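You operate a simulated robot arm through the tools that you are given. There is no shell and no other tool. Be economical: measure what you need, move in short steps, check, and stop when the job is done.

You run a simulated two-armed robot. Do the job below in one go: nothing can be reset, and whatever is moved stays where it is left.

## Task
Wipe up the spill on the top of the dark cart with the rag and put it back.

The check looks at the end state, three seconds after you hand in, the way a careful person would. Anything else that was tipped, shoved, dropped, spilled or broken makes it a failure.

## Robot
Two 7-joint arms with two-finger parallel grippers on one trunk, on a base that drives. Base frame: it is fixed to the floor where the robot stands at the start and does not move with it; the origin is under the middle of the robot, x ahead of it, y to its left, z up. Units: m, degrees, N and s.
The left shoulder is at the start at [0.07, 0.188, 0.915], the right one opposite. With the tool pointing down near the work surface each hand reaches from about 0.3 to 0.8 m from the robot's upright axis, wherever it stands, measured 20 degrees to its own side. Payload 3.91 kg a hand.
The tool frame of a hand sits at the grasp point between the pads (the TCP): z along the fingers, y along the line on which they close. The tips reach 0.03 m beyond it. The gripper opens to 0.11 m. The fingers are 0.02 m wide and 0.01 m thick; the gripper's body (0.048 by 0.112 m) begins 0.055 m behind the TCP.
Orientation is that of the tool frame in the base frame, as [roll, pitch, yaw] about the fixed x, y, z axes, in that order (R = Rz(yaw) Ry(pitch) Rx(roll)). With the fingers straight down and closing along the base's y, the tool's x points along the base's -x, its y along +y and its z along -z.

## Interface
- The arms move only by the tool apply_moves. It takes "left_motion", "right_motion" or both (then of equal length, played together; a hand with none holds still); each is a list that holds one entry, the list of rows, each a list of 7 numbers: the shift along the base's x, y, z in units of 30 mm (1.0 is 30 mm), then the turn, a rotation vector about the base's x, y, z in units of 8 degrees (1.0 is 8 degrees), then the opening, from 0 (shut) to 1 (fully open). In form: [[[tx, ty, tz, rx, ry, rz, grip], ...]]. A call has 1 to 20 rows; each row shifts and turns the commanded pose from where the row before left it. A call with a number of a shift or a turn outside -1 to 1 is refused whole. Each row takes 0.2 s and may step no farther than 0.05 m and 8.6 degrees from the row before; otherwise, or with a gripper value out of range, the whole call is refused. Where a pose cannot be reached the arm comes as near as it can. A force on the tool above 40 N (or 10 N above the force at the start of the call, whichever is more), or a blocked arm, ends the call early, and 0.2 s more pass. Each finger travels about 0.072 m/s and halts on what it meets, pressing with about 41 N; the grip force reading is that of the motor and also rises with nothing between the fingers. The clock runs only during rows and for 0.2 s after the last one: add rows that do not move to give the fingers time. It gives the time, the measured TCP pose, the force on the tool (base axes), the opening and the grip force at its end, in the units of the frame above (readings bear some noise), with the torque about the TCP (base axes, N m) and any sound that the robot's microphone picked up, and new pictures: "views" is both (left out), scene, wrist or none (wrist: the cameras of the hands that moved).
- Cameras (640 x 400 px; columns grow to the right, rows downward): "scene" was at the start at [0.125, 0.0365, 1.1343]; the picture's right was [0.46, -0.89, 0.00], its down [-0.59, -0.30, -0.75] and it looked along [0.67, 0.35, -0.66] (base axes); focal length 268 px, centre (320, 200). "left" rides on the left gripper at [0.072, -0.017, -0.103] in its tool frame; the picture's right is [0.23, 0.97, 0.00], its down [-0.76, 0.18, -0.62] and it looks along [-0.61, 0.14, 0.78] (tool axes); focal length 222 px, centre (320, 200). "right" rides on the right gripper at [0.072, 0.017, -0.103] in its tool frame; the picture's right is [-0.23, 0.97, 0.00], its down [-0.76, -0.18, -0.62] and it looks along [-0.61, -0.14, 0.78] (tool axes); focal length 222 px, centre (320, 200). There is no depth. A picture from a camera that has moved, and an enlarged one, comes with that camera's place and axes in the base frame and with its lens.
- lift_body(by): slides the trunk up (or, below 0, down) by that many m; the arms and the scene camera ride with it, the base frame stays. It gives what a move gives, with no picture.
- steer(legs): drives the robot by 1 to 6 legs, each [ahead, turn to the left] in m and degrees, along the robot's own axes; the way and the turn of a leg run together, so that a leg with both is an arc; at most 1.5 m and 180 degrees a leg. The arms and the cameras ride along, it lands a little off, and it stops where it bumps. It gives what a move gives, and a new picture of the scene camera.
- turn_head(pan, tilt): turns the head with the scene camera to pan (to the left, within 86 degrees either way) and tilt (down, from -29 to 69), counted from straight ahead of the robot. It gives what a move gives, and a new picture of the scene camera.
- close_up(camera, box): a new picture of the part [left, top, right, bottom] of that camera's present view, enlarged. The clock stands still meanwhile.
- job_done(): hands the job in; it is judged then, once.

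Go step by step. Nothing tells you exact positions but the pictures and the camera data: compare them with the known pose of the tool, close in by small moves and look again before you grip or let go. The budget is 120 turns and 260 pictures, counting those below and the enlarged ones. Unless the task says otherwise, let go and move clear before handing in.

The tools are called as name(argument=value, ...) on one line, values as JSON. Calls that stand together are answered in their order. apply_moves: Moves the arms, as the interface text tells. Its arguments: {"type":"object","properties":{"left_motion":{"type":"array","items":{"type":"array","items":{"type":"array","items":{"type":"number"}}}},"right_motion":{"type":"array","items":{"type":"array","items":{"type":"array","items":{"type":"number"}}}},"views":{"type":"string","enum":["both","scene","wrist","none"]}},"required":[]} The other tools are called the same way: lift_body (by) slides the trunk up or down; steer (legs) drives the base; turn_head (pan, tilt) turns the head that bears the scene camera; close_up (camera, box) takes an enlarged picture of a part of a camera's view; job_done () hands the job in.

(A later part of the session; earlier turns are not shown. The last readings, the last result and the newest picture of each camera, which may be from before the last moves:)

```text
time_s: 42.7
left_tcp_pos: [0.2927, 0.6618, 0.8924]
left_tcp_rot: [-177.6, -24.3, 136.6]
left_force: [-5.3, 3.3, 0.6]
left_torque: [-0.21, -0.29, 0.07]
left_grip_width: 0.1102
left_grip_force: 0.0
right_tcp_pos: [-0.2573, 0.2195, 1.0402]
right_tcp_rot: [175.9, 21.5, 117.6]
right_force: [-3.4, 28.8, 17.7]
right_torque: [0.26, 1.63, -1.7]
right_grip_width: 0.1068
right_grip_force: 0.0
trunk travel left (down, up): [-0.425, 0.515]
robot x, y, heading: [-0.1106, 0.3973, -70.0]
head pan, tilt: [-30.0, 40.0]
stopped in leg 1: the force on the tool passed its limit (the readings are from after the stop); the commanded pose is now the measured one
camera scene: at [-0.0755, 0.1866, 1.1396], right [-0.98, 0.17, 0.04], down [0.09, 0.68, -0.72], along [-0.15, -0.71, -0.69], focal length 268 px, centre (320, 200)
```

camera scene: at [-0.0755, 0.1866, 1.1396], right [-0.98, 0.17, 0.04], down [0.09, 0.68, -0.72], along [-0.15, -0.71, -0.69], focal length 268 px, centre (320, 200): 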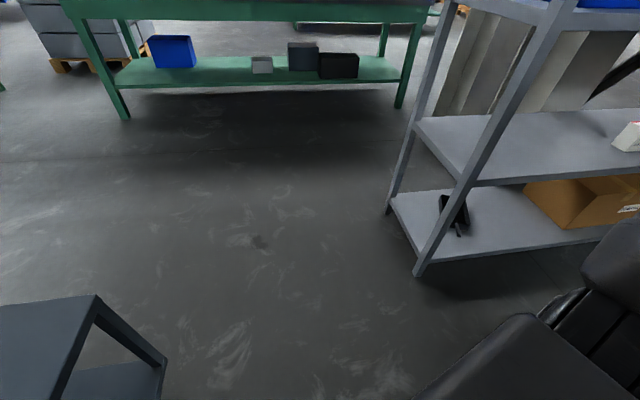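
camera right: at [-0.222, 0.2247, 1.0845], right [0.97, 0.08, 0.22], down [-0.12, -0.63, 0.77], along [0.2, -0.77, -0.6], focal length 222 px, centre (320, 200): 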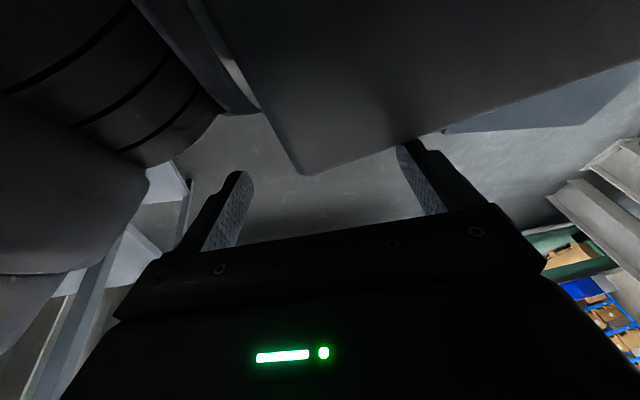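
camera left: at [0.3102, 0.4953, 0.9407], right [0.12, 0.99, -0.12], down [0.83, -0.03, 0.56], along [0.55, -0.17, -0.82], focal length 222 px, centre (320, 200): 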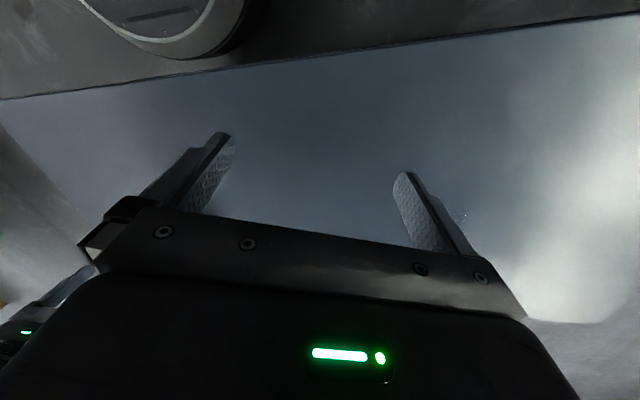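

The right hand came loose (force dropped). Now I bring both hands forward and clear of the torso.

apply_moves(right_motion=[[[0, 0, 0.5, 0, 0, 0, 1], [0.3, -0.9, 0.3, 0, 0, 0, 1], [0.3, -0.9, 0.2, 0, 0, 0, 1], [0.3, -0.9, 0, 0, 0, 0, 1], [0.3, -0.9, 0, 0, 0, 0, 1], [0.3, -0.9, 0, 0, 0, 0, 1], [0.3, -0.9, 0, 0, 0, 0, 1]]], left_motion=[[[0.3, -0.9, 0, 0, 0, 0, 1], [0.3, -0.9, 0, 0, 0, 0, 1], [0.3, -0.9, 0, 0, 0, 0, 1], [0.3, -0.9, 0, 0, 0, 0, 1], [0.3, -0.9, 0, 0, 0, 0, 1], [0.3, -0.9, 0, 0, 0, 0, 1], [0.3, -0.9, 0, 0, 0, 0, 1]]], views="both")

```text
time_s: 43.0
left_tcp_pos: [0.2761, 0.7121, 0.9115]
left_tcp_rot: [-179.1, -29.1, 135.2]
left_force: [0.5, 1.7, -1.1]
left_torque: [-0.06, 0.12, 0.09]
left_grip_width: 0.1101
left_grip_force: 0.2
right_tcp_pos: [-0.2839, 0.2656, 1.0552]
right_tcp_rot: [179.8, 24.7, 125.6]
right_force: [0.8, 1.9, 0.4]
right_torque: [-0.13, 0.04, -0.03]
right_grip_width: 0.11
right_grip_force: 0.0
trunk travel left (down, up): [-0.425, 0.515]
robot x, y, heading: [-0.111, 0.3975, -70.0]
head pan, tilt: [-30.0, 40.0]
stopped in row 1 (left hand): the arm was blocked; the commanded pose is now the measured one
camera scene: at [-0.0781, 0.1833, 1.1391], right [-0.98, 0.17, 0.04], down [0.09, 0.68, -0.72], along [-0.15, -0.71, -0.69], focal length 268 px, centre (320, 200)
camera right: at [-0.3338, 0.3641, 1.1176], right [0.91, 0.4, 0.1], down [0.1, -0.46, 0.88], along [0.4, -0.8, -0.46], focal length 222 px, centre (320, 200)
camera left: at [0.2567, 0.7109, 1.0376], right [0.54, 0.83, 0.1], down [0.82, -0.55, 0.17], along [0.2, -0.01, -0.98], focal length 222 px, centre (320, 200)
```

scene: 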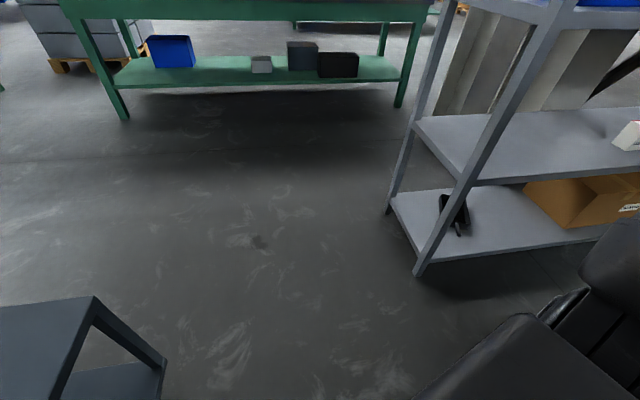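
right: 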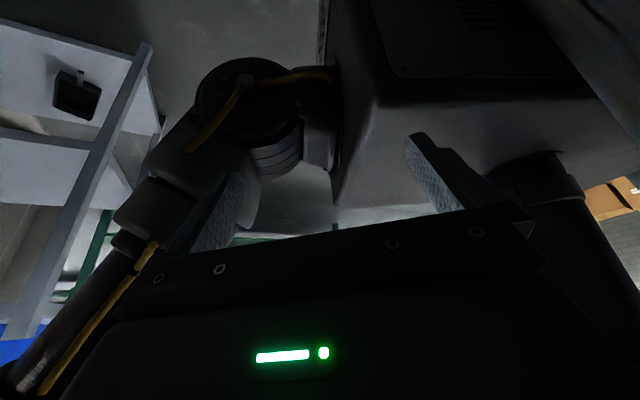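
left: 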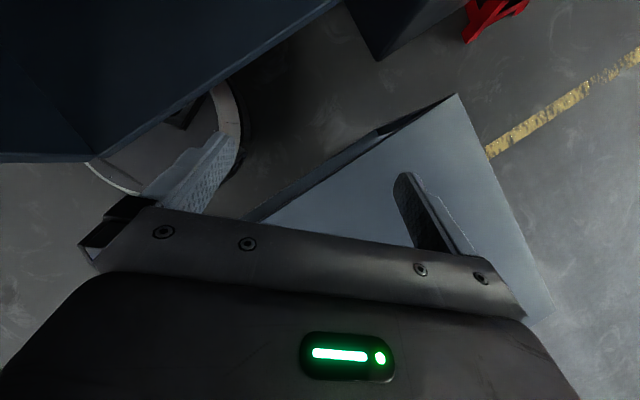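

The right hand is free of contact now, so a forward drive should no longer be cut off by tool force; I try it again.

steer(legs=[[0.3, 0]])

```text
time_s: 43.7
left_tcp_pos: [0.2239, 0.8083, 1.0363]
left_tcp_rot: [169.7, -48.7, 142.5]
left_force: [-0.8, 0.0, -1.0]
left_torque: [-0.02, 0.0, 0.02]
left_grip_width: 0.1099
left_grip_force: 0.1
right_tcp_pos: [-0.331, 0.3563, 1.0764]
right_tcp_rot: [-175.9, 17.0, 143.9]
right_force: [0.0, 0.9, -0.4]
right_torque: [-0.07, 0.01, -0.01]
right_grip_width: 0.11
right_grip_force: 0.0
trunk travel left (down, up): [-0.425, 0.515]
robot x, y, heading: [-0.1104, 0.387, -70.3]
head pan, tilt: [-30.0, 40.0]
stopped in leg 1: the robot was blocked; the commanded pose is now the measured one
camera scene: at [-0.0857, 0.1817, 1.1385], right [-0.98, 0.18, 0.03], down [0.1, 0.68, -0.73], along [-0.15, -0.71, -0.69], focal length 268 px, centre (320, 200)
```

scene: 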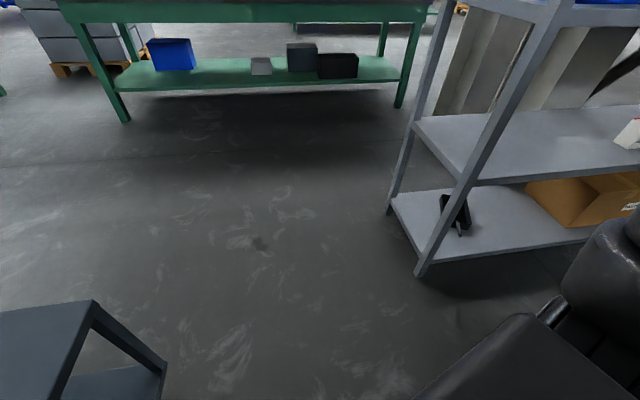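

The base creeps forward about 1 cm per try, so it's slowly releasing. I try combining forward with a right turn to square the back with the panel.

steer(legs=[[0.2, -15]])

```text
time_s: 44.5
left_tcp_pos: [0.2251, 0.8447, 1.1484]
left_tcp_rot: [154.2, -63.5, 154.7]
left_force: [10.5, 4.5, -19.4]
left_torque: [0.81, 1.31, 0.67]
left_grip_width: 0.1103
left_grip_force: 0.1
right_tcp_pos: [-0.3409, 0.4072, 1.1031]
right_tcp_rot: [178.6, 9.1, 134.9]
right_force: [-37.3, 4.2, -3.1]
right_torque: [-0.36, -3.07, 0.86]
right_grip_width: 0.11
right_grip_force: 0.1
trunk travel left (down, up): [-0.425, 0.515]
robot x, y, heading: [-0.1093, 0.3799, -70.4]
head pan, tilt: [-30.0, 40.0]
stopped in leg 1: the robot was blocked; the commanded pose is now the measured one
camera scene: at [-0.0805, 0.1832, 1.1374], right [-0.98, 0.18, 0.03], down [0.1, 0.67, -0.73], along [-0.15, -0.72, -0.68], focal length 268 px, centre (320, 200)
```

scene: 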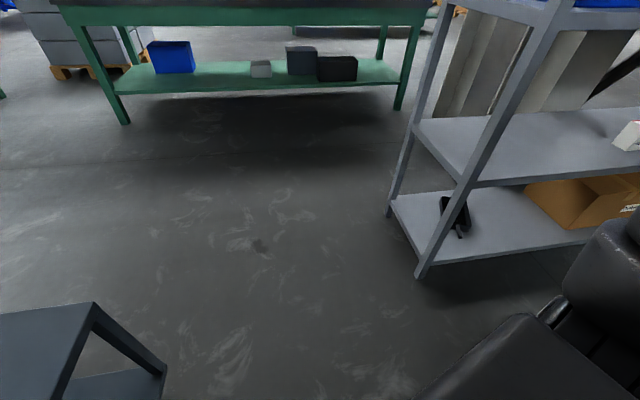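

Let me check what the arms do when simply holding, before any further drive.

apply_moves(left_motion=[[[0, 0, 0, 0, 0, 0, 1], [0, 0, 0, 0, 0, 0, 1], [0, 0, 0, 0, 0, 0, 1], [0, 0, 0, 0, 0, 0, 1]]], right_motion=[[[0, 0, 0, 0, 0, 0, 1], [0, 0, 0, 0, 0, 0, 1], [0, 0, 0, 0, 0, 0, 1], [0, 0, 0, 0, 0, 0, 1]]], views="wrist")

```text
time_s: 44.8
left_tcp_pos: [0.2511, 0.8494, 1.1897]
left_tcp_rot: [140.3, -61.1, 161.6]
left_force: [3.2, 19.9, 8.4]
left_torque: [-1.25, 0.2, 0.72]
left_grip_width: 0.11
left_grip_force: 0.0
right_tcp_pos: [-0.3216, 0.4228, 1.123]
right_tcp_rot: [177.4, 3.5, 133.0]
right_force: [-12.0, -10.9, 2.0]
right_torque: [0.99, -1.01, 0.6]
right_grip_width: 0.1104
right_grip_force: 0.0
trunk travel left (down, up): [-0.425, 0.515]
robot x, y, heading: [-0.1005, 0.3746, -70.7]
head pan, tilt: [-30.0, 40.0]
stopped in row 1 (right hand): the arm was blocked; the commanded pose is now the measured one
camera right: at [-0.3652, 0.489, 1.2206], right [0.86, 0.5, 0.06], down [0.34, -0.67, 0.66], along [0.37, -0.55, -0.75], focal length 222 px, centre (320, 200)
camera left: at [0.2523, 0.7673, 1.2862], right [0.65, 0.57, 0.5], down [0.76, -0.53, -0.38], along [0.04, 0.63, -0.78], focal length 222 px, centre (320, 200)
```

right: 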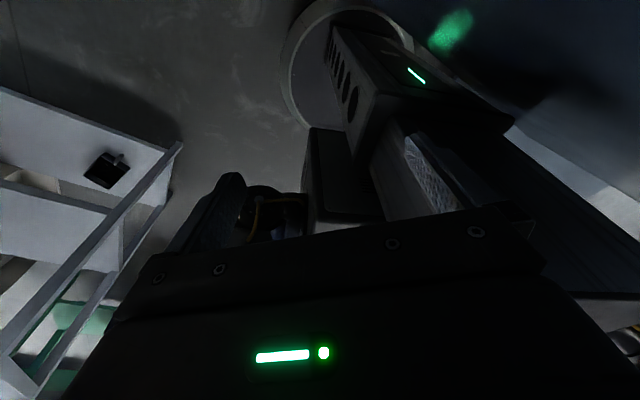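
left: 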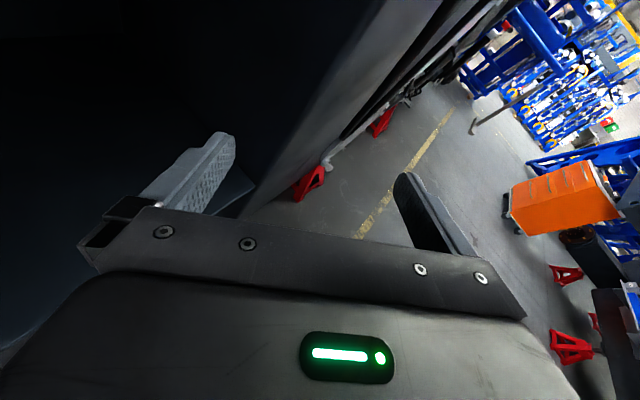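

The dark box is part of a machine on red stands, just touching my left/back. I'll let time pass by turning the head and see whether the posture settles.

turn_head(pan=70, tilt=30)

```text
time_s: 46.5
left_tcp_pos: [0.2207, 0.8471, 1.2234]
left_tcp_rot: [132.3, -68.0, 175.0]
left_force: [9.5, -2.4, 3.3]
left_torque: [-0.1, 0.01, 0.21]
left_grip_width: 0.107
left_grip_force: 0.0
right_tcp_pos: [-0.347, 0.4313, 1.1283]
right_tcp_rot: [176.3, 2.7, 136.0]
right_force: [0.1, -0.6, -0.3]
right_torque: [-0.02, -0.01, 0.01]
right_grip_width: 0.1102
right_grip_force: 0.1
trunk travel left (down, up): [-0.425, 0.515]
robot x, y, heading: [-0.1078, 0.3774, -70.5]
head pan, tilt: [70.0, 30.0]
camera scene: at [0.0244, 0.2669, 1.1556], right [-0.01, -1.0, -0.05], down [-0.52, 0.05, -0.85], along [0.86, 0.02, -0.52], focal length 268 px, centre (320, 200)
```

scene: 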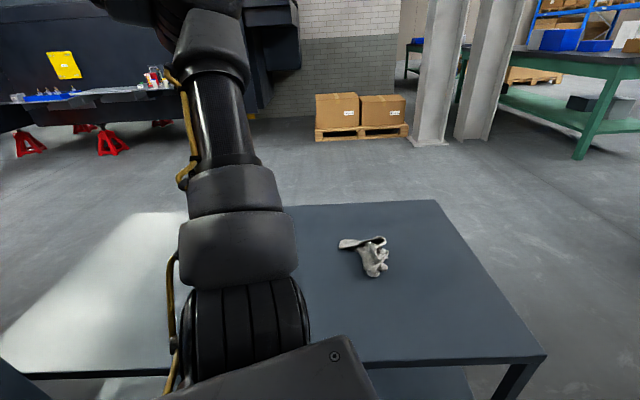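

Things hold steady here. The left finger touches the box side, so I nudge the left hand away (+x) first.

apply_moves(left_motion=[[[1, -0.3, 0, 0, 0, 0, 1], [1, -0.5, 0, 0, 0, 0, 1], [1, -0.5, 0, 0, 0, 0, 1], [1, -0.5, 0, 0, 0, 0, 1]]], views="scene")

```text
time_s: 47.2
left_tcp_pos: [0.2713, 0.8672, 1.2031]
left_tcp_rot: [136.3, -66.8, 170.5]
left_force: [4.4, -11.8, 1.7]
left_torque: [0.1, -0.16, -0.53]
left_grip_width: 0.1099
left_grip_force: 0.0
right_tcp_pos: [-0.3478, 0.4526, 1.1499]
right_tcp_rot: [173.7, -2.6, 130.6]
right_force: [18.2, -6.2, -2.9]
right_torque: [0.63, 1.36, 0.27]
right_grip_width: 0.1104
right_grip_force: 0.0
trunk travel left (down, up): [-0.425, 0.515]
robot x, y, heading: [-0.1106, 0.3763, -70.4]
head pan, tilt: [70.0, 30.0]
stopped in row 3 (left hand): the arm was blocked; the commanded pose is now the measured one
camera scene: at [0.0211, 0.2694, 1.1566], right [-0.01, -1.0, -0.05], down [-0.51, 0.05, -0.86], along [0.86, 0.02, -0.51], focal length 268 px, centre (320, 200)
```

scene: 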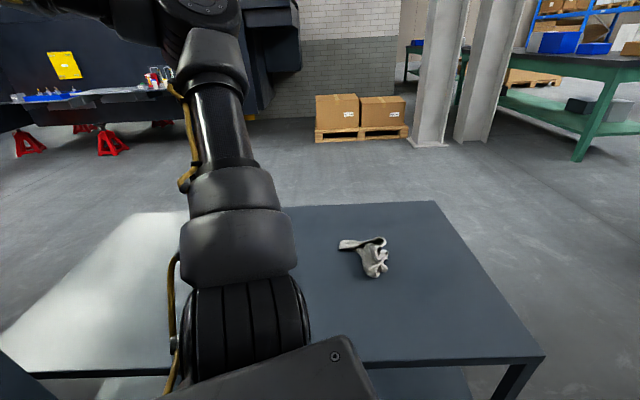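

That worked partly. I push the base forward again.

steer(legs=[[0.5, 0]])

steer(legs=[[0.5, 0]])

```text
time_s: 48.0
left_tcp_pos: [0.2743, 0.8575, 1.3124]
left_tcp_rot: [92.1, -71.0, -146.6]
left_force: [0.6, -1.2, 0.6]
left_torque: [0.01, 0.02, -0.04]
left_grip_width: 0.11
left_grip_force: 0.1
right_tcp_pos: [-0.3768, 0.4804, 1.189]
right_tcp_rot: [170.2, -11.1, 135.6]
right_force: [-0.9, -0.6, 0.2]
right_torque: [0.02, -0.05, 0.01]
right_grip_width: 0.1101
right_grip_force: 0.2
trunk travel left (down, up): [-0.425, 0.515]
robot x, y, heading: [-0.1014, 0.3686, -70.6]
head pan, tilt: [70.0, 30.0]
stopped in leg 1: the robot was blocked; the commanded pose is now the measured one
camera scene: at [0.0204, 0.271, 1.1552], right [-0.01, -1.0, -0.04], down [-0.51, 0.04, -0.86], along [0.86, 0.02, -0.51], focal length 268 px, centre (320, 200)
```

scene: 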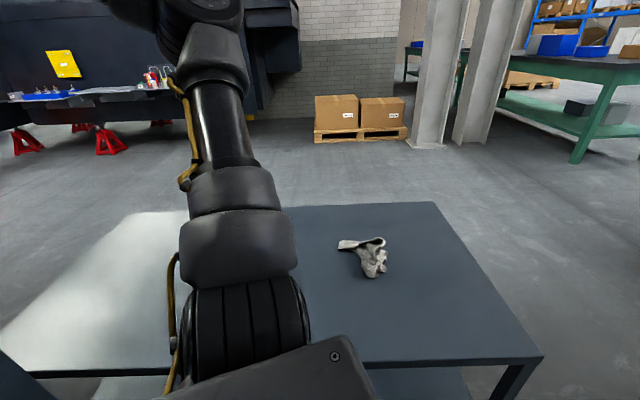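

```text
time_s: 48.7
left_tcp_pos: [0.2814, 0.8335, 1.3658]
left_tcp_rot: [69.9, -66.5, -123.9]
left_force: [-2.8, 9.3, -11.9]
left_torque: [1.11, 0.41, 0.18]
left_grip_width: 0.1101
left_grip_force: 0.2
right_tcp_pos: [-0.3861, 0.4842, 1.2113]
right_tcp_rot: [169.0, -16.5, 132.9]
right_force: [-19.8, -31.2, -11.1]
right_torque: [-0.91, -0.2, -1.19]
right_grip_width: 0.1027
right_grip_force: 0.0
trunk travel left (down, up): [-0.425, 0.515]
robot x, y, heading: [-0.1016, 0.3594, -70.5]
head pan, tilt: [70.0, 30.0]
stopped in leg 1: the robot was blocked; the commanded pose is now the measured one
camera scene: at [0.0208, 0.2654, 1.153], right [-0.01, -1.0, -0.04], down [-0.51, 0.04, -0.86], along [0.86, 0.02, -0.51], focal length 268 px, centre (320, 200)
```

scene: 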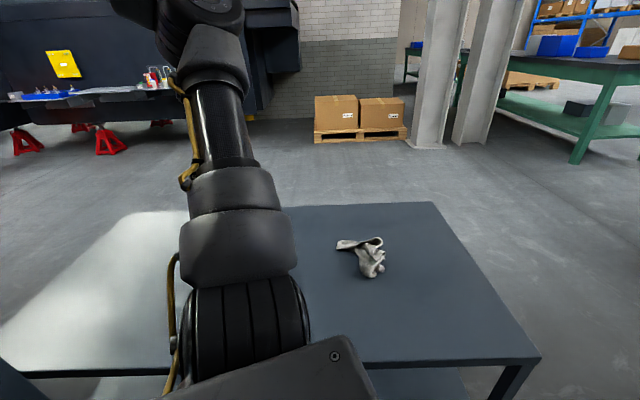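

Progress is slow but steady, and the tilt is shrinking. I ease the right hand away from the box before continuing.

apply_moves(right_motion=[[[-0.6, -0.8, 0, 0, 0, 0, 1], [-0.6, -0.8, 0, 0, 0, 0, 1], [-0.6, -0.8, 0, 0, 0, 0, 1], [-0.4, -0.9, 0, 0, 0, 0, 1], [0, -1, 0, 0, 0, 0, 1], [0, -1, 0, 0, 0, 0, 1]]], views="wrist")

```text
time_s: 49.1
left_tcp_pos: [0.2967, 0.8411, 1.3725]
left_tcp_rot: [68.8, -69.6, -126.9]
left_force: [5.3, 3.2, -1.6]
left_torque: [0.16, 0.01, 0.46]
left_grip_width: 0.1099
left_grip_force: 0.0
right_tcp_pos: [-0.4042, 0.4814, 1.207]
right_tcp_rot: [169.3, -16.3, 133.9]
right_force: [49.3, -71.9, 48.5]
right_torque: [1.92, -2.97, -5.63]
right_grip_width: 0.1079
right_grip_force: 0.0
trunk travel left (down, up): [-0.425, 0.515]
robot x, y, heading: [-0.101, 0.3586, -70.4]
head pan, tilt: [70.0, 30.0]
stopped in row 1 (right hand): the force on the tool passed its limit (the readings are from after the stop); the commanded pose is now the measured one
camera right: at [-0.4325, 0.5073, 1.3276], right [0.88, 0.47, 0.11], down [0.41, -0.85, 0.34], along [0.25, -0.25, -0.93], focal length 222 px, centre (320, 200)
```

right: 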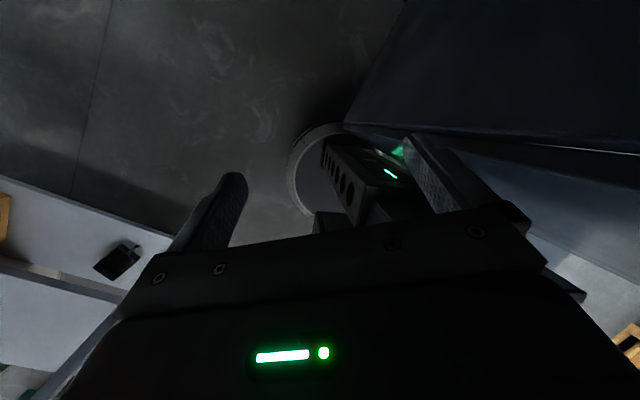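

The right hand is between box and robot back; the push is away from the box. I continue driving forward in bursts.

steer(legs=[[0.5, 0]])

steer(legs=[[0.5, 0]])

steer(legs=[[0.5, 0]])

```text
time_s: 49.8
left_tcp_pos: [0.285, 0.8343, 1.3892]
left_tcp_rot: [64.5, -65.4, -120.2]
left_force: [-6.5, -4.9, 4.8]
left_torque: [-0.55, 0.02, -0.51]
left_grip_width: 0.1099
left_grip_force: 0.1
right_tcp_pos: [-0.3925, 0.4821, 1.2061]
right_tcp_rot: [172.2, -18.4, 130.2]
right_force: [57.3, -92.6, 61.1]
right_torque: [2.22, -5.01, -7.99]
right_grip_width: 0.1092
right_grip_force: 1.6
trunk travel left (down, up): [-0.425, 0.515]
robot x, y, heading: [-0.1001, 0.3535, -70.0]
head pan, tilt: [70.0, 30.0]
stopped in leg 1: the robot was blocked; the commanded pose is now the measured one
camera scene: at [0.0218, 0.2671, 1.1521], right [0.0, -1.0, -0.04], down [-0.51, 0.03, -0.86], along [0.86, 0.02, -0.51], focal length 268 px, centre (320, 200)
```

scene: 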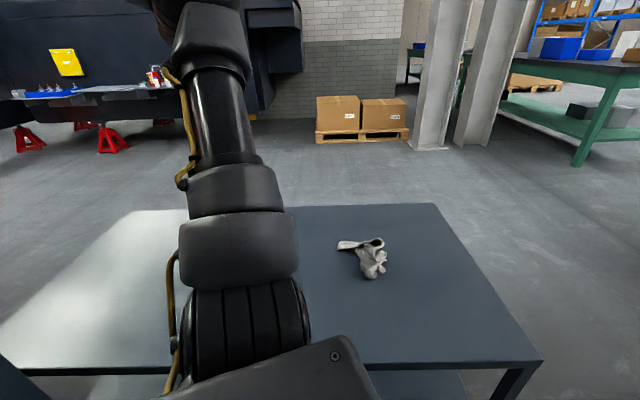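

```text
time_s: 50.7
left_tcp_pos: [0.2805, 0.8489, 1.3551]
left_tcp_rot: [70.4, -75.0, -124.9]
left_force: [-0.7, -0.4, 1.1]
left_torque: [-0.05, -0.03, -0.09]
left_grip_width: 0.1099
left_grip_force: 0.1
right_tcp_pos: [-0.4114, 0.4736, 1.1801]
right_tcp_rot: [172.4, -12.4, 136.0]
right_force: [-1.5, 0.8, -0.3]
right_torque: [0.02, -0.04, 0.01]
right_grip_width: 0.1099
right_grip_force: 0.0
trunk travel left (down, up): [-0.425, 0.515]
robot x, y, heading: [-0.0924, 0.337, -69.8]
head pan, tilt: [70.0, 30.0]
stopped in leg 1: the robot was blocked; the commanded pose is now the measured one
camera scene: at [0.0124, 0.2853, 1.1518], right [0.0, -1.0, 0.0], down [-0.5, 0.0, -0.87], along [0.87, 0.0, -0.5], focal length 268 px, centre (320, 200)
```

scene: 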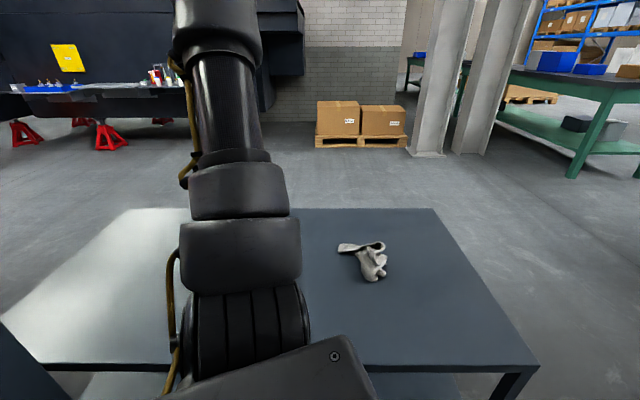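

```text
time_s: 53.0
left_tcp_pos: [0.3944, 0.5232, 1.3525]
left_tcp_rot: [69.6, -75.1, -123.1]
left_force: [-0.5, -0.5, -0.8]
left_torque: [0.01, 0.0, -0.03]
left_grip_width: 0.1104
left_grip_force: 0.1
right_tcp_pos: [-0.2893, 0.1321, 1.1818]
right_tcp_rot: [172.5, -12.8, 137.8]
right_force: [0.0, 0.2, -0.7]
right_torque: [0.05, 0.02, -0.02]
right_grip_width: 0.1101
right_grip_force: 0.1
trunk travel left (down, up): [-0.425, 0.515]
robot x, y, heading: [0.0232, -0.0006, -68.4]
head pan, tilt: [70.0, 30.0]
stopped in leg 1: the robot was blocked; the commanded pose is now the measured one
camera scene: at [0.1368, -0.0477, 1.1511], right [0.03, -1.0, 0.0], down [-0.5, -0.01, -0.87], along [0.86, 0.03, -0.5], focal length 268 px, centre (320, 200)
```

scene: 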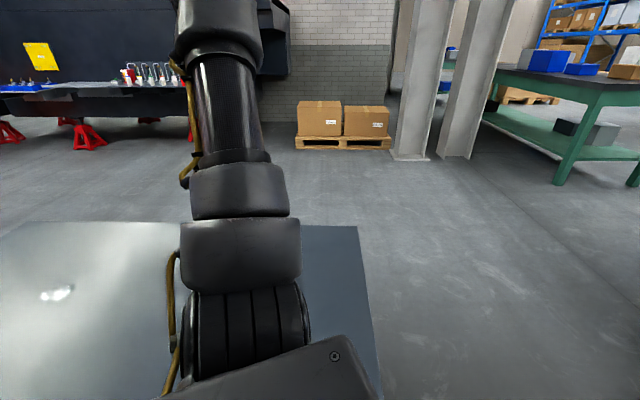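

Free and level again, and the cart corner still measures (0.94, −0.155), unmoved. I now turn a bit right and go clear of the cart on its −y side to round it to the open far side.

steer(legs=[[0, -33]])

```text
time_s: 55.0
left_tcp_pos: [0.6187, 0.2429, 1.3516]
left_tcp_rot: [70.4, -75.3, -156.7]
left_force: [-0.8, 0.6, 0.3]
left_torque: [0.01, -0.01, 0.0]
left_grip_width: 0.11
left_grip_force: 0.0
right_tcp_pos: [-0.1674, 0.285, 1.1812]
right_tcp_rot: [172.7, -12.5, 105.1]
right_force: [0.3, -0.2, -0.1]
right_torque: [0.02, -0.01, 0.0]
right_grip_width: 0.1101
right_grip_force: 0.1
trunk travel left (down, up): [-0.425, 0.515]
robot x, y, heading: [0.0222, 0.0014, -101.0]
head pan, tilt: [70.0, 30.0]
camera scene: at [0.0946, -0.0968, 1.1514], right [-0.52, -0.86, 0.0], down [-0.43, 0.26, -0.87], along [0.74, -0.45, -0.5], focal length 268 px, centre (320, 200)
```

scene: 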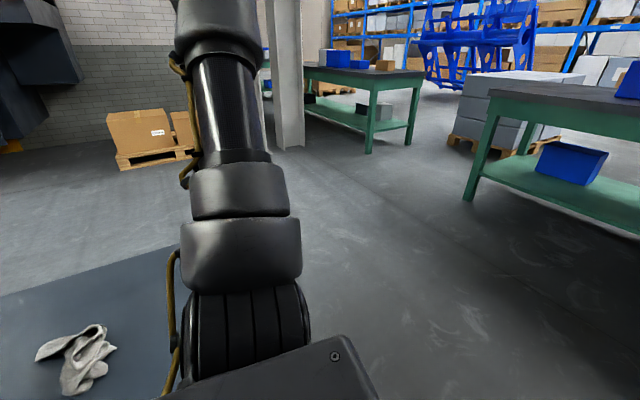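

I arc gently back to −90° while moving along, staying between the cart and the grey shelf.

steer(legs=[[0.4, 11]])

steer(legs=[[0.38, 0]])

```text
time_s: 57.5
left_tcp_pos: [0.5229, -0.0444, 1.3508]
left_tcp_rot: [70.4, -75.3, -145.6]
left_force: [-1.1, -0.6, 0.1]
left_torque: [0.02, -0.01, 0.02]
left_grip_width: 0.1099
left_grip_force: 0.1
right_tcp_pos: [-0.2559, -0.1547, 1.18]
right_tcp_rot: [172.7, -12.5, 116.2]
right_force: [-0.3, 0.5, 0.1]
right_torque: [0.03, 0.02, -0.01]
right_grip_width: 0.11
right_grip_force: 0.1
trunk travel left (down, up): [-0.425, 0.515]
robot x, y, heading: [-0.0124, -0.3943, -89.8]
head pan, tilt: [70.0, 30.0]
camera scene: at [0.073, -0.4789, 1.1514], right [-0.34, -0.94, 0.0], down [-0.47, 0.17, -0.87], along [0.81, -0.3, -0.5], focal length 268 px, centre (320, 200)
```

scene: 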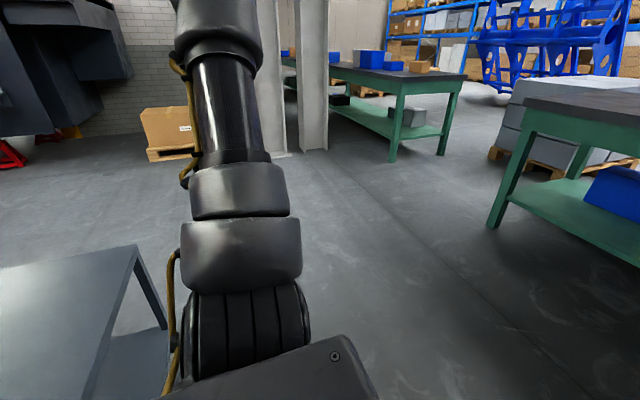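

```text
time_s: 59.9
left_tcp_pos: [0.5221, -0.4227, 1.3514]
left_tcp_rot: [70.4, -75.2, -145.5]
left_force: [0.8, 0.0, -0.6]
left_torque: [0.01, 0.03, 0.02]
left_grip_width: 0.1104
left_grip_force: 0.0
right_tcp_pos: [-0.2573, -0.5346, 1.1799]
right_tcp_rot: [172.7, -12.6, 116.3]
right_force: [-0.9, -0.2, 1.0]
right_torque: [0.01, 0.0, -0.02]
right_grip_width: 0.1099
right_grip_force: 0.0
trunk travel left (down, up): [-0.425, 0.515]
robot x, y, heading: [-0.011, -0.7756, -89.6]
head pan, tilt: [70.0, 30.0]
camera scene: at [0.0733, -0.8586, 1.1514], right [-0.34, -0.94, 0.0], down [-0.47, 0.17, -0.87], along [0.81, -0.29, -0.5], focal length 268 px, centre (320, 200)
```

scene: 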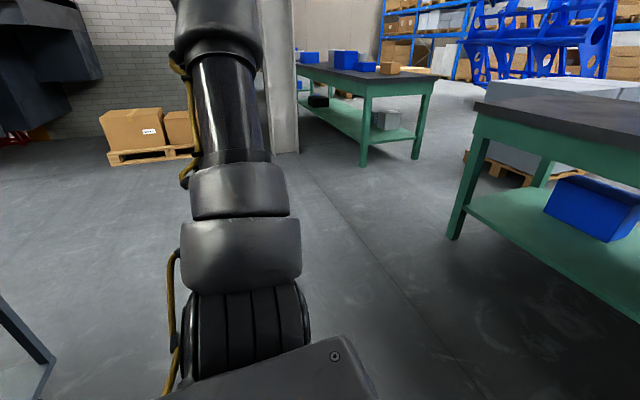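

Clear of the cart now. I turn to face +x, then drive along the cart's end.

steer(legs=[[0, 89.6]])

turn_head(pan=0, tilt=25)

```text
time_s: 64.1
left_tcp_pos: [-0.3625, -0.2382, 1.3496]
left_tcp_rot: [70.4, -75.3, -56.1]
left_force: [-0.2, 0.5, 0.4]
left_torque: [0.0, 0.01, 0.0]
left_grip_width: 0.1101
left_grip_force: 0.0
right_tcp_pos: [-0.2558, -1.0195, 1.1789]
right_tcp_rot: [172.7, -12.5, -154.1]
right_force: [-0.2, 1.0, 0.1]
right_torque: [0.02, -0.01, 0.03]
right_grip_width: 0.1101
right_grip_force: 0.0
trunk travel left (down, up): [-0.425, 0.515]
robot x, y, heading: [-0.0127, -0.7751, -0.5]
head pan, tilt: [70.0, 30.0]
camera scene: at [0.0692, -0.6927, 1.1514], right [0.94, -0.35, 0.0], down [-0.17, -0.47, -0.87], along [0.3, 0.81, -0.5], focal length 268 px, centre (320, 200)
```

scene: 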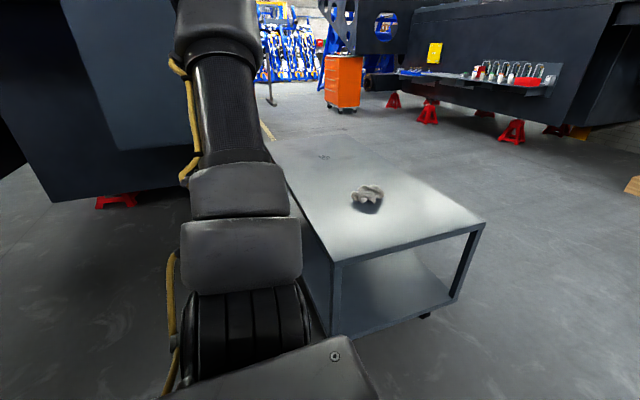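

```text
time_s: 65.5
left_tcp_pos: [-0.3623, -0.2384, 1.3515]
left_tcp_rot: [70.5, -75.2, -55.9]
left_force: [0.0, 0.9, 0.7]
left_torque: [-0.01, -0.01, 0.0]
left_grip_width: 0.1102
left_grip_force: 0.0
right_tcp_pos: [-0.2548, -1.0189, 1.1806]
right_tcp_rot: [172.8, -12.5, -154.2]
right_force: [0.0, -0.5, 0.5]
right_torque: [-0.01, -0.02, 0.03]
right_grip_width: 0.1099
right_grip_force: 0.0
trunk travel left (down, up): [-0.425, 0.515]
robot x, y, heading: [-0.0125, -0.7735, -0.2]
head pan, tilt: [0.0, 25.0]
camera scene: at [0.1301, -0.7778, 1.1594], right [-0.01, -1.0, 0.0], down [-0.42, 0.0, -0.91], along [0.91, 0.0, -0.42], focal length 268 px, centre (320, 200)
```

scene: 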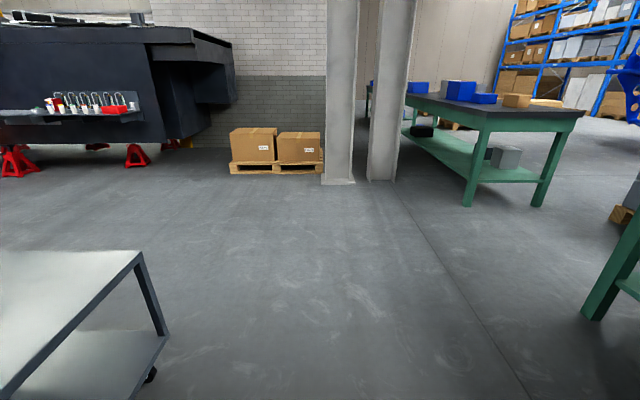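

The way ahead is open. I drive forward 1.35 m past the cart.

steer(legs=[[1.37, 0]])

```text
time_s: 72.3
left_tcp_pos: [1.011, -0.2455, 1.3515]
left_tcp_rot: [70.6, -75.1, -56.0]
left_force: [0.4, -0.6, -0.8]
left_torque: [0.03, 0.01, -0.03]
left_grip_width: 0.1098
left_grip_force: 0.1
right_tcp_pos: [1.1159, -1.0268, 1.1805]
right_tcp_rot: [172.8, -12.5, -154.2]
right_force: [0.9, -0.6, 0.0]
right_torque: [0.02, 0.0, 0.02]
right_grip_width: 0.11
right_grip_force: 0.0
trunk travel left (down, up): [-0.425, 0.515]
robot x, y, heading: [1.3585, -0.7831, -0.1]
head pan, tilt: [0.0, 25.0]
camera scene: at [1.5014, -0.7867, 1.1594], right [-0.01, -1.0, 0.0], down [-0.42, 0.0, -0.91], along [0.91, -0.01, -0.42], focal length 268 px, centre (320, 200)
```

scene: 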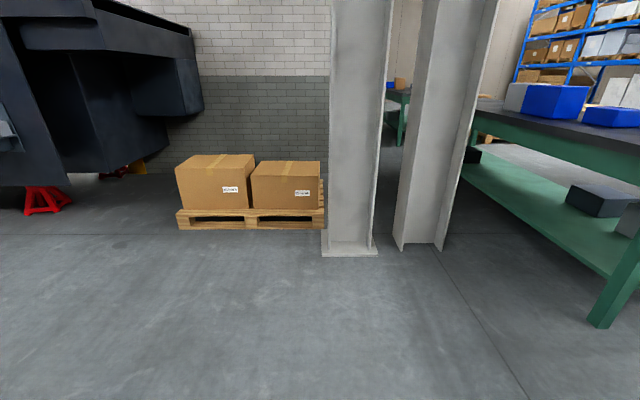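

Open space here, so I restore both arms to a forward, fingers-down posture in steps.

apply_moves(left_motion=[[[0.7, 0, 0, 0, -0.5, 0, 1], [0.7, 0, 0, 0, -0.5, 0, 1], [0.7, 0, 0, 0, -0.5, 0, 1], [0.7, 0, 0, 0, -0.5, 0, 1], [0.7, 0, 0, 0, -0.5, 0, 1], [0.7, 0, 0, 0, -0.5, 0, 1], [0.7, 0, 0, 0, -0.5, 0, 1], [0.7, 0, 0, 0, -0.5, 0, 1]]], right_motion=[[[0, -0.8, 0, 0, -0.2, -0.3, 1], [0, -0.8, 0, 0, -0.2, -0.3, 1], [0, -0.8, 0, 0, -0.2, -0.3, 1], [0, -0.8, 0, 0, -0.2, -0.3, 1], [0, -0.8, 0, 0, -0.2, -0.3, 1], [0.3, -0.8, 0, 0, -0.2, -0.3, 1], [0.5, -0.8, 0, 0, -0.2, -0.3, 1], [0.8, -0.4, 0, 0, -0.2, -0.3, 1]]], views="none")

```text
time_s: 74.2
left_tcp_pos: [1.1797, -0.2469, 1.3509]
left_tcp_rot: [169.4, -63.6, -151.5]
left_force: [0.8, 0.0, -0.1]
left_torque: [0.06, 0.0, 0.0]
left_grip_width: 0.1099
left_grip_force: 0.0
right_tcp_pos: [1.2171, -1.1995, 1.1738]
right_tcp_rot: [176.1, -0.3, -174.0]
right_force: [0.7, 0.2, -0.6]
right_torque: [-0.01, 0.01, 0.02]
right_grip_width: 0.11
right_grip_force: 0.0
right hand out of reach, approached as far as the arm can: row 1, 3, 5, 6
trunk travel left (down, up): [-0.425, 0.515]
robot x, y, heading: [1.3588, -0.7844, -0.4]
head pan, tilt: [0.0, 25.0]
```

Working well. I continue both arms forward and down.

apply_moves(left_motion=[[[0.8, 0, 0, 0, -0.55, 0, 1], [0.8, 0, 0, 0, -0.55, 0, 1], [0.8, 0, 0, 0, -0.55, 0, 1], [0.8, 0, 0, 0, -0.55, 0, 1], [0.8, 0, 0, 0, -0.55, 0, 1], [0.8, 0, 0, 0, -0.55, 0, 1], [0.8, 0, -0.4, 0, -0.55, 0, 1], [0.8, 0, -0.4, 0, -0.55, 0, 1], [0.8, 0, -0.4, 0, -0.55, 0, 1], [0.8, 0, -0.6, 0, -0.55, 0, 1], [0.8, 0, -0.8, 0, -0.55, 0, 1], [0.8, 0, -0.8, 0, -0.55, 0, 1], [0.8, 0, -0.8, 0, -0.55, 0, 1], [0.8, 0, -0.8, 0, -0.55, 0, 1]]], right_motion=[[[0.8, 0, 0, 0, 0, -0.1, 1], [0.8, 0, 0, 0, 0, -0.1, 1], [0.8, 0, 0, 0, 0, -0.1, 1], [0.8, 0, 0, 0, 0, -0.1, 1], [0.8, 0, 0, 0, 0, -0.1, 1], [0.8, 0, 0, 0, 0, -0.1, 1], [0.8, 0, -0.5, 0, 0, -0.1, 1], [0.8, 0, -0.5, 0, 0, 0, 1], [0.8, 0, -0.5, 0, 0, 0, 1], [0.8, 0, -0.5, 0, 0, 0, 1], [0.8, 0, -0.5, 0, 0, 0, 1], [0.8, 0, -0.5, 0, 0, 0, 1], [0.8, 0, -0.5, 0, 0, 0, 1], [0.8, 0, -0.5, 0, 0, 0, 1]]], views="none")

```text
time_s: 77.2
left_tcp_pos: [1.445, -0.2873, 1.2195]
left_tcp_rot: [-174.0, -23.6, -166.1]
left_force: [-0.5, -0.1, 0.8]
left_torque: [0.02, -0.03, 0.02]
left_grip_width: 0.1099
left_grip_force: 0.0
left hand out of reach, approached as far as the arm can: row 6, 7, 8, 9, 10, 11, 12, 13
right_tcp_pos: [1.5432, -1.1881, 1.1177]
right_tcp_rot: [176.1, -0.4, -179.6]
right_force: [0.3, -0.6, -0.7]
right_torque: [-0.02, -0.02, 0.01]
right_grip_width: 0.1099
right_grip_force: 0.0
right hand out of reach, approached as far as the arm can: row 10, 11, 12, 13, 14
trunk travel left (down, up): [-0.425, 0.515]
robot x, y, heading: [1.3624, -0.7859, -0.5]
head pan, tilt: [0.0, 25.0]
```

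Continuing down and forward with both.

apply_moves(left_motion=[[[0.4, 0, -1, 0, -0.3, 0, 1], [0.4, 0, -1, 0, -0.3, 0, 1], [0.4, 0, -1, 0, -0.3, 0, 1], [0.4, 0, -1, 0, -0.3, 0, 1], [0.4, 0, -1, 0, -0.3, 0, 1], [0.4, 0, -1, 0, -0.3, 0, 1], [0.6, 0, -0.8, 0, -0.3, 0, 1], [0.6, 0, -0.8, 0, -0.3, 0, 1], [0.6, 0, -0.8, 0, -0.3, 0, 1], [0.6, 0, -0.8, 0, -0.3, 0, 1], [0.6, 0, -0.8, 0, 0, 0, 1], [0.6, 0, -0.8, 0, 0, 0, 1]]], right_motion=[[[0.2, 0, -1, 0, 0, 0, 1], [0.2, 0, -1, 0, 0, 0, 1], [0.2, 0, -1, 0, 0, 0, 1], [0.2, 0, -1, 0, 0, 0, 1], [0.5, 0.2, -0.5, 0, 0, 0, 1], [0.5, 0.2, -0.5, 0, 0, 0, 1], [0.5, 0.2, -0.5, 0, 0, 0, 1], [0.5, 0.2, -0.5, 0, 0, 0, 1], [0.5, 0.2, -0.5, 0, 0, 0, 1], [0.5, 0.2, -0.5, 0, 0, 0, 1], [0.5, 0.2, 0, 0, 0, 0, 1], [0.5, 0.2, 0, 0, 0, 0, 1]]], views="wrist")

```text
time_s: 79.8
left_tcp_pos: [1.6356, -0.2308, 1.0884]
left_tcp_rot: [-168.2, -0.4, -167.2]
left_force: [0.2, 0.8, -0.2]
left_torque: [0.01, -0.01, -0.04]
left_grip_width: 0.1103
left_grip_force: 0.1
left hand out of reach, approached as far as the arm can: row 5, 6, 7, 8, 9, 10, 11, 12
right_tcp_pos: [1.6437, -1.1282, 1.1318]
right_tcp_rot: [175.7, -0.3, -179.5]
right_force: [-0.3, -0.4, -0.1]
right_torque: [-0.02, 0.0, 0.0]
right_grip_width: 0.1099
right_grip_force: 0.0
right hand out of reach, approached as far as the arm can: row 1, 2, 3, 4, 5, 6, 7, 8, 9, 10, 12
trunk travel left (down, up): [-0.425, 0.515]
robot x, y, heading: [1.359, -0.7831, -0.4]
head pan, tilt: [0.0, 25.0]
camera right: at [1.5742, -1.1204, 1.2361], right [0.22, 0.97, 0.07], down [0.77, -0.22, 0.6], along [0.6, -0.08, -0.79], focal length 222 px, centre (320, 200)
camera left: at [1.5663, -0.2414, 1.1935], right [-0.43, 0.88, -0.2], down [0.68, 0.46, 0.57], along [0.59, 0.11, -0.8], focal length 222 px, centre (320, 200)
```

right: 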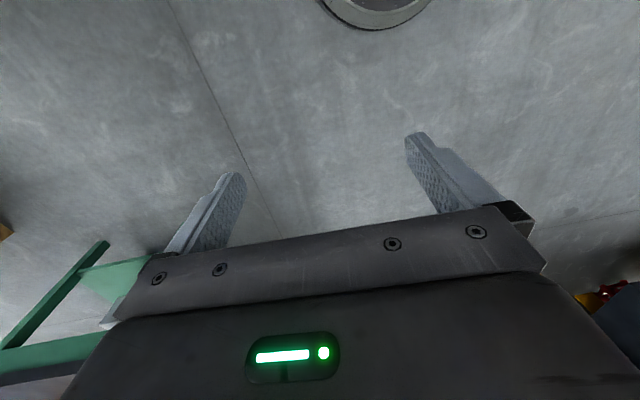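
left: 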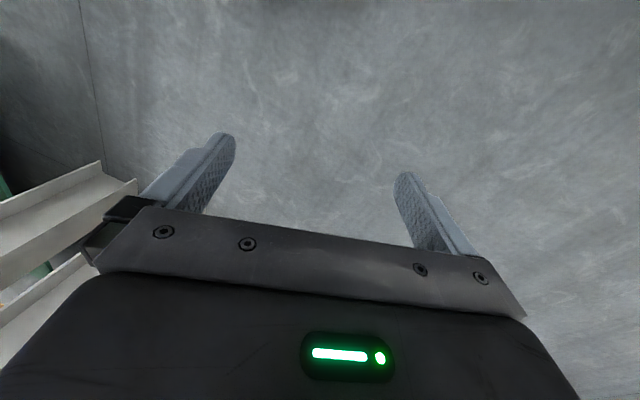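

Both hands point down now but sit high. I bring them forward first, then down.

apply_moves(left_motion=[[[0.7, 0, 0, 0.3, 0, -0.4, 1], [0.7, 0, 0, 0.3, 0, -0.4, 1], [0.7, 0, 0, 0.3, 0, -0.4, 1], [0.7, 0, 0, 0.3, 0, -0.4, 1], [0.4, 0, 0, 0.26, 0, 0, 1], [0.2, 0, -1, 0, 0, 0, 1], [0, 0, -1, 0, 0, 0, 1], [0, 0, -1, 0, 0, 0, 1], [0, 0, -1, 0, 0, 0, 1], [0, 0, -1, 0, 0, 0, 1], [0, 0, -1, 0, 0, 0, 1], [0, 0, -1, 0, 0, 0, 1]]], right_motion=[[[0.8, 0.3, 0, 0, 0, 0, 1], [0.8, 0.3, 0, 0, 0, 0, 1], [0.8, 0.3, 0, 0, 0, 0, 1], [0.8, 0.3, 0, 0, 0, 0, 1], [0.4, 0.3, 0, 0, 0, 0, 1], [0.2, 0, -1, 0, 0, 0, 1], [0, 0, -1, 0, 0, 0, 1], [0, 0, -1, 0, 0, 0, 1], [0, 0, -1, 0, 0, 0, 1], [0, 0, -1, 0, 0, 0, 1], [0, 0, -1, 0, 0, 0, 1], [0, 0, -1, 0, 0, 0, 1]]], views="none")

```text
time_s: 82.3
left_tcp_pos: [1.7968, -0.1523, 1.0236]
left_tcp_rot: [-179.9, 0.7, 179.9]
left_force: [0.5, 0.3, 0.9]
left_torque: [-0.02, 0.0, -0.02]
left_grip_width: 0.1101
left_grip_force: 0.2
left hand out of reach, approached as far as the arm can: row 4, 5, 6, 7, 8, 9, 10, 11, 12
right_tcp_pos: [1.7833, -1.14, 1.1181]
right_tcp_rot: [176.3, -0.5, -179.5]
right_force: [0.1, -0.5, -0.4]
right_torque: [-0.03, 0.02, 0.01]
right_grip_width: 0.1099
right_grip_force: 0.0
right hand out of reach, approached as far as the arm can: row 2, 4, 5, 6, 7, 8, 9, 10, 11, 12
trunk travel left (down, up): [-0.425, 0.515]
robot x, y, heading: [1.3552, -0.7852, -0.4]
head pan, tilt: [0.0, 25.0]
```

Both are stuck high, so I look at the arm postures.

turn_head(pan=-50, tilt=10)

turn_head(pan=55, tilt=10)

```text
time_s: 83.5
left_tcp_pos: [1.7954, -0.1526, 1.0244]
left_tcp_rot: [-179.8, 0.8, 179.8]
left_force: [-0.3, -0.1, 0.7]
left_torque: [0.03, -0.02, 0.03]
left_grip_width: 0.11
left_grip_force: 0.1
right_tcp_pos: [1.7821, -1.1401, 1.1185]
right_tcp_rot: [176.1, -0.4, -179.6]
right_force: [0.7, 0.4, 1.0]
right_torque: [0.01, -0.01, -0.01]
right_grip_width: 0.1098
right_grip_force: 0.0
trunk travel left (down, up): [-0.425, 0.515]
robot x, y, heading: [1.356, -0.784, -0.5]
head pan, tilt: [-50.0, 10.0]
camera scene: at [1.4686, -0.8577, 1.1838], right [-0.77, -0.64, 0.0], down [-0.11, 0.13, -0.98], along [0.63, -0.76, -0.17], focal length 268 px, centre (320, 200)
```

scene: 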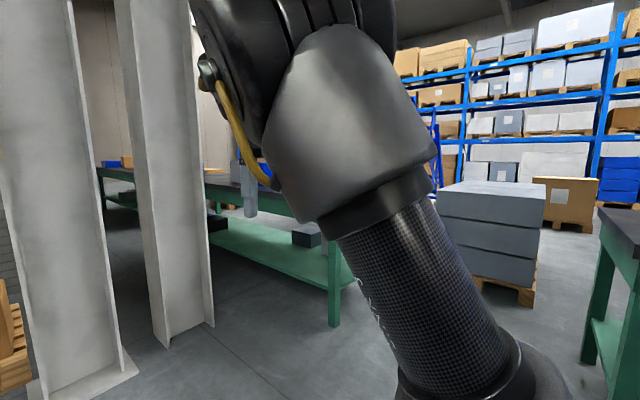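

```text
time_s: 85.3
left_tcp_pos: [1.7966, -0.153, 1.0253]
left_tcp_rot: [-179.7, 0.7, 179.8]
left_force: [0.0, -0.7, 0.6]
left_torque: [0.03, 0.02, 0.02]
left_grip_width: 0.11
left_grip_force: 0.1
right_tcp_pos: [1.7809, -1.1399, 1.119]
right_tcp_rot: [176.2, -0.3, -179.5]
right_force: [-0.1, 0.4, -0.5]
right_torque: [0.03, 0.02, 0.0]
right_grip_width: 0.11
right_grip_force: 0.1
trunk travel left (down, up): [-0.425, 0.515]
robot x, y, heading: [1.3597, -0.7861, -0.4]
head pan, tilt: [55.0, 10.0]
camera scene: at [1.4632, -0.7103, 1.1838], right [0.81, -0.58, 0.0], down [-0.1, -0.14, -0.98], along [0.57, 0.8, -0.17], focal length 268 px, centre (320, 200)
```

scene: 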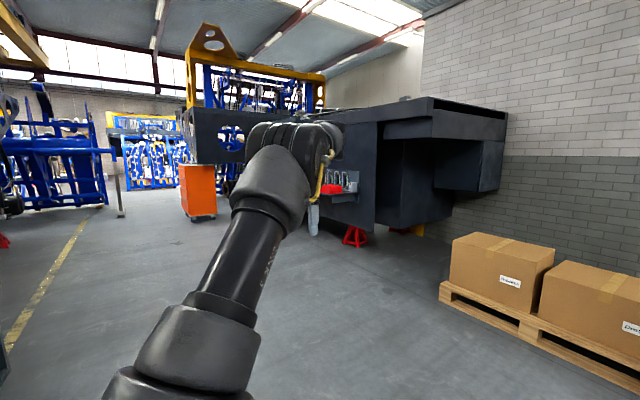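

The elbows ended up high. I test whether tilting the wrists frees the descent: left one way, right the other.

apply_moves(left_motion=[[[0, 0, 0, 0, 0.8, 0, 1], [0, 0, 0, 0, 0.8, 0, 1], [0, 0, 0, 0, 0.8, 0, 1], [0, 0, 0, 0, 0.8, 0, 1], [0, 0, -1, 0, 0, 0, 1], [0, 0, -1, 0, 0, 0, 1], [0, 0, -1, 0, 0, 0, 1], [0, 0, -1, 0, 0, 0, 1], [0, 0, -1, 0, 0, 0, 1], [0, 0, -1, 0, 0, 0, 1]]], right_motion=[[[0, 0, 0, 0, -0.8, 0, 1], [0, 0, 0, 0, -0.8, 0, 1], [0, 0, 0, 0, -0.8, 0, 1], [0, 0, 0, 0, -0.8, 0, 1], [0, 0, -1, 0, 0, 0, 1], [0, 0, -1, 0, 0, 0, 1], [0, 0, -1, 0, 0, 0, 1], [0, 0, -1, 0, 0, 0, 1], [0, 0, -1, 0, 0, 0, 1], [0, 0, -1, 0, 0, 0, 1]]], views="none")

```text
time_s: 87.5
left_tcp_pos: [1.8073, -0.145, 0.8485]
left_tcp_rot: [-179.7, -24.9, 179.8]
left_force: [1.0, 1.0, 0.0]
left_torque: [-0.01, 0.05, 0.03]
left_grip_width: 0.11
left_grip_force: 0.0
left hand out of reach, approached as far as the arm can: row 10
right_tcp_pos: [1.8361, -1.2514, 1.2062]
right_tcp_rot: [176.4, 25.1, -179.4]
right_force: [0.1, 0.8, -0.1]
right_torque: [-0.03, 0.05, -0.03]
right_grip_width: 0.1096
right_grip_force: 0.0
right hand out of reach, approached as far as the arm can: row 1, 2, 3, 4, 5, 6, 7, 8, 9, 10
trunk travel left (down, up): [-0.425, 0.515]
robot x, y, heading: [1.3568, -0.7812, -0.7]
head pan, tilt: [55.0, 10.0]
```

Tilting fingers back toward the robot frees the descent. I apply that to the right arm, and see if the left can straighten lower down.

apply_moves(left_motion=[[[0, -0.5, 0, 0, 0, 0, 1], [0, -0.5, 0, 0, 0, 0, 1], [0, -0.5, 0, 0, 0, 0, 1], [0, -0.5, 0, 0, 0, 0, 1], [0, -0.5, 0, 0, 0, 0, 1], [0, -0.5, 0, 0, 0, 0, 1], [0, -0.5, 0, 0, 0, 0, 1], [0, -0.5, 0, 0, 0, 0, 1], [0, 0, 0, 0, -0.8, 0, 1], [0, 0, 0, 0, -0.8, 0, 1], [0, 0, 0, 0, -0.8, 0, 1], [0, 0, 0, 0, -0.8, 0, 1], [0, 0, 0, 0, 0, 0, 1], [0, 0, 0, 0, 0, 0, 1], [0, 0, 0, 0, 0, 0, 1]]], right_motion=[[[0, 0.5, 0, 0, 0.9, 0, 1], [0, 0.5, 0, 0, 0.9, 0, 1], [0, 0.5, 0, 0, 0.9, 0, 1], [0, 0.5, 0, 0, 0.9, 0, 1], [0, 0.5, 0, 0, 0.9, 0, 1], [0, 0.5, 0, 0, 0.9, 0, 1], [0, 0.5, 0, 0, 0.9, 0, 1], [0, 0, -1, 0, 0, 0, 1], [0, 0, -1, 0, 0, 0, 1], [0, 0, -1, 0, 0, 0, 1], [0, 0, -1, 0, 0, 0, 1], [0, 0, -1, 0, 0, 0, 1], [0, 0, -1, 0, 0, 0, 1], [0, 0, -1, 0, 0, 0, 1], [0, 0, -1, 0, 0, 0, 1]]], views="none")

```text
time_s: 90.8
left_tcp_pos: [1.9223, -0.1907, 0.9232]
left_tcp_rot: [-179.9, 0.7, 179.8]
left_force: [0.4, -0.8, 0.1]
left_torque: [-0.04, 0.01, 0.01]
left_grip_width: 0.1101
left_grip_force: 0.1
left hand out of reach, approached as far as the arm can: row 1, 2, 3, 4, 5, 6, 7, 8, 9, 10, 11, 12
right_tcp_pos: [1.7795, -1.1633, 0.9883]
right_tcp_rot: [175.8, -25.1, -179.5]
right_force: [-0.5, 0.2, -0.5]
right_torque: [0.03, -0.01, 0.01]
right_grip_width: 0.1101
right_grip_force: 0.1
right hand out of reach, approached as far as the arm can: row 3, 4, 5, 6, 7, 12, 13, 14, 15
trunk travel left (down, up): [-0.425, 0.515]
robot x, y, heading: [1.3589, -0.7818, -0.6]
head pan, tilt: [55.0, 10.0]
```

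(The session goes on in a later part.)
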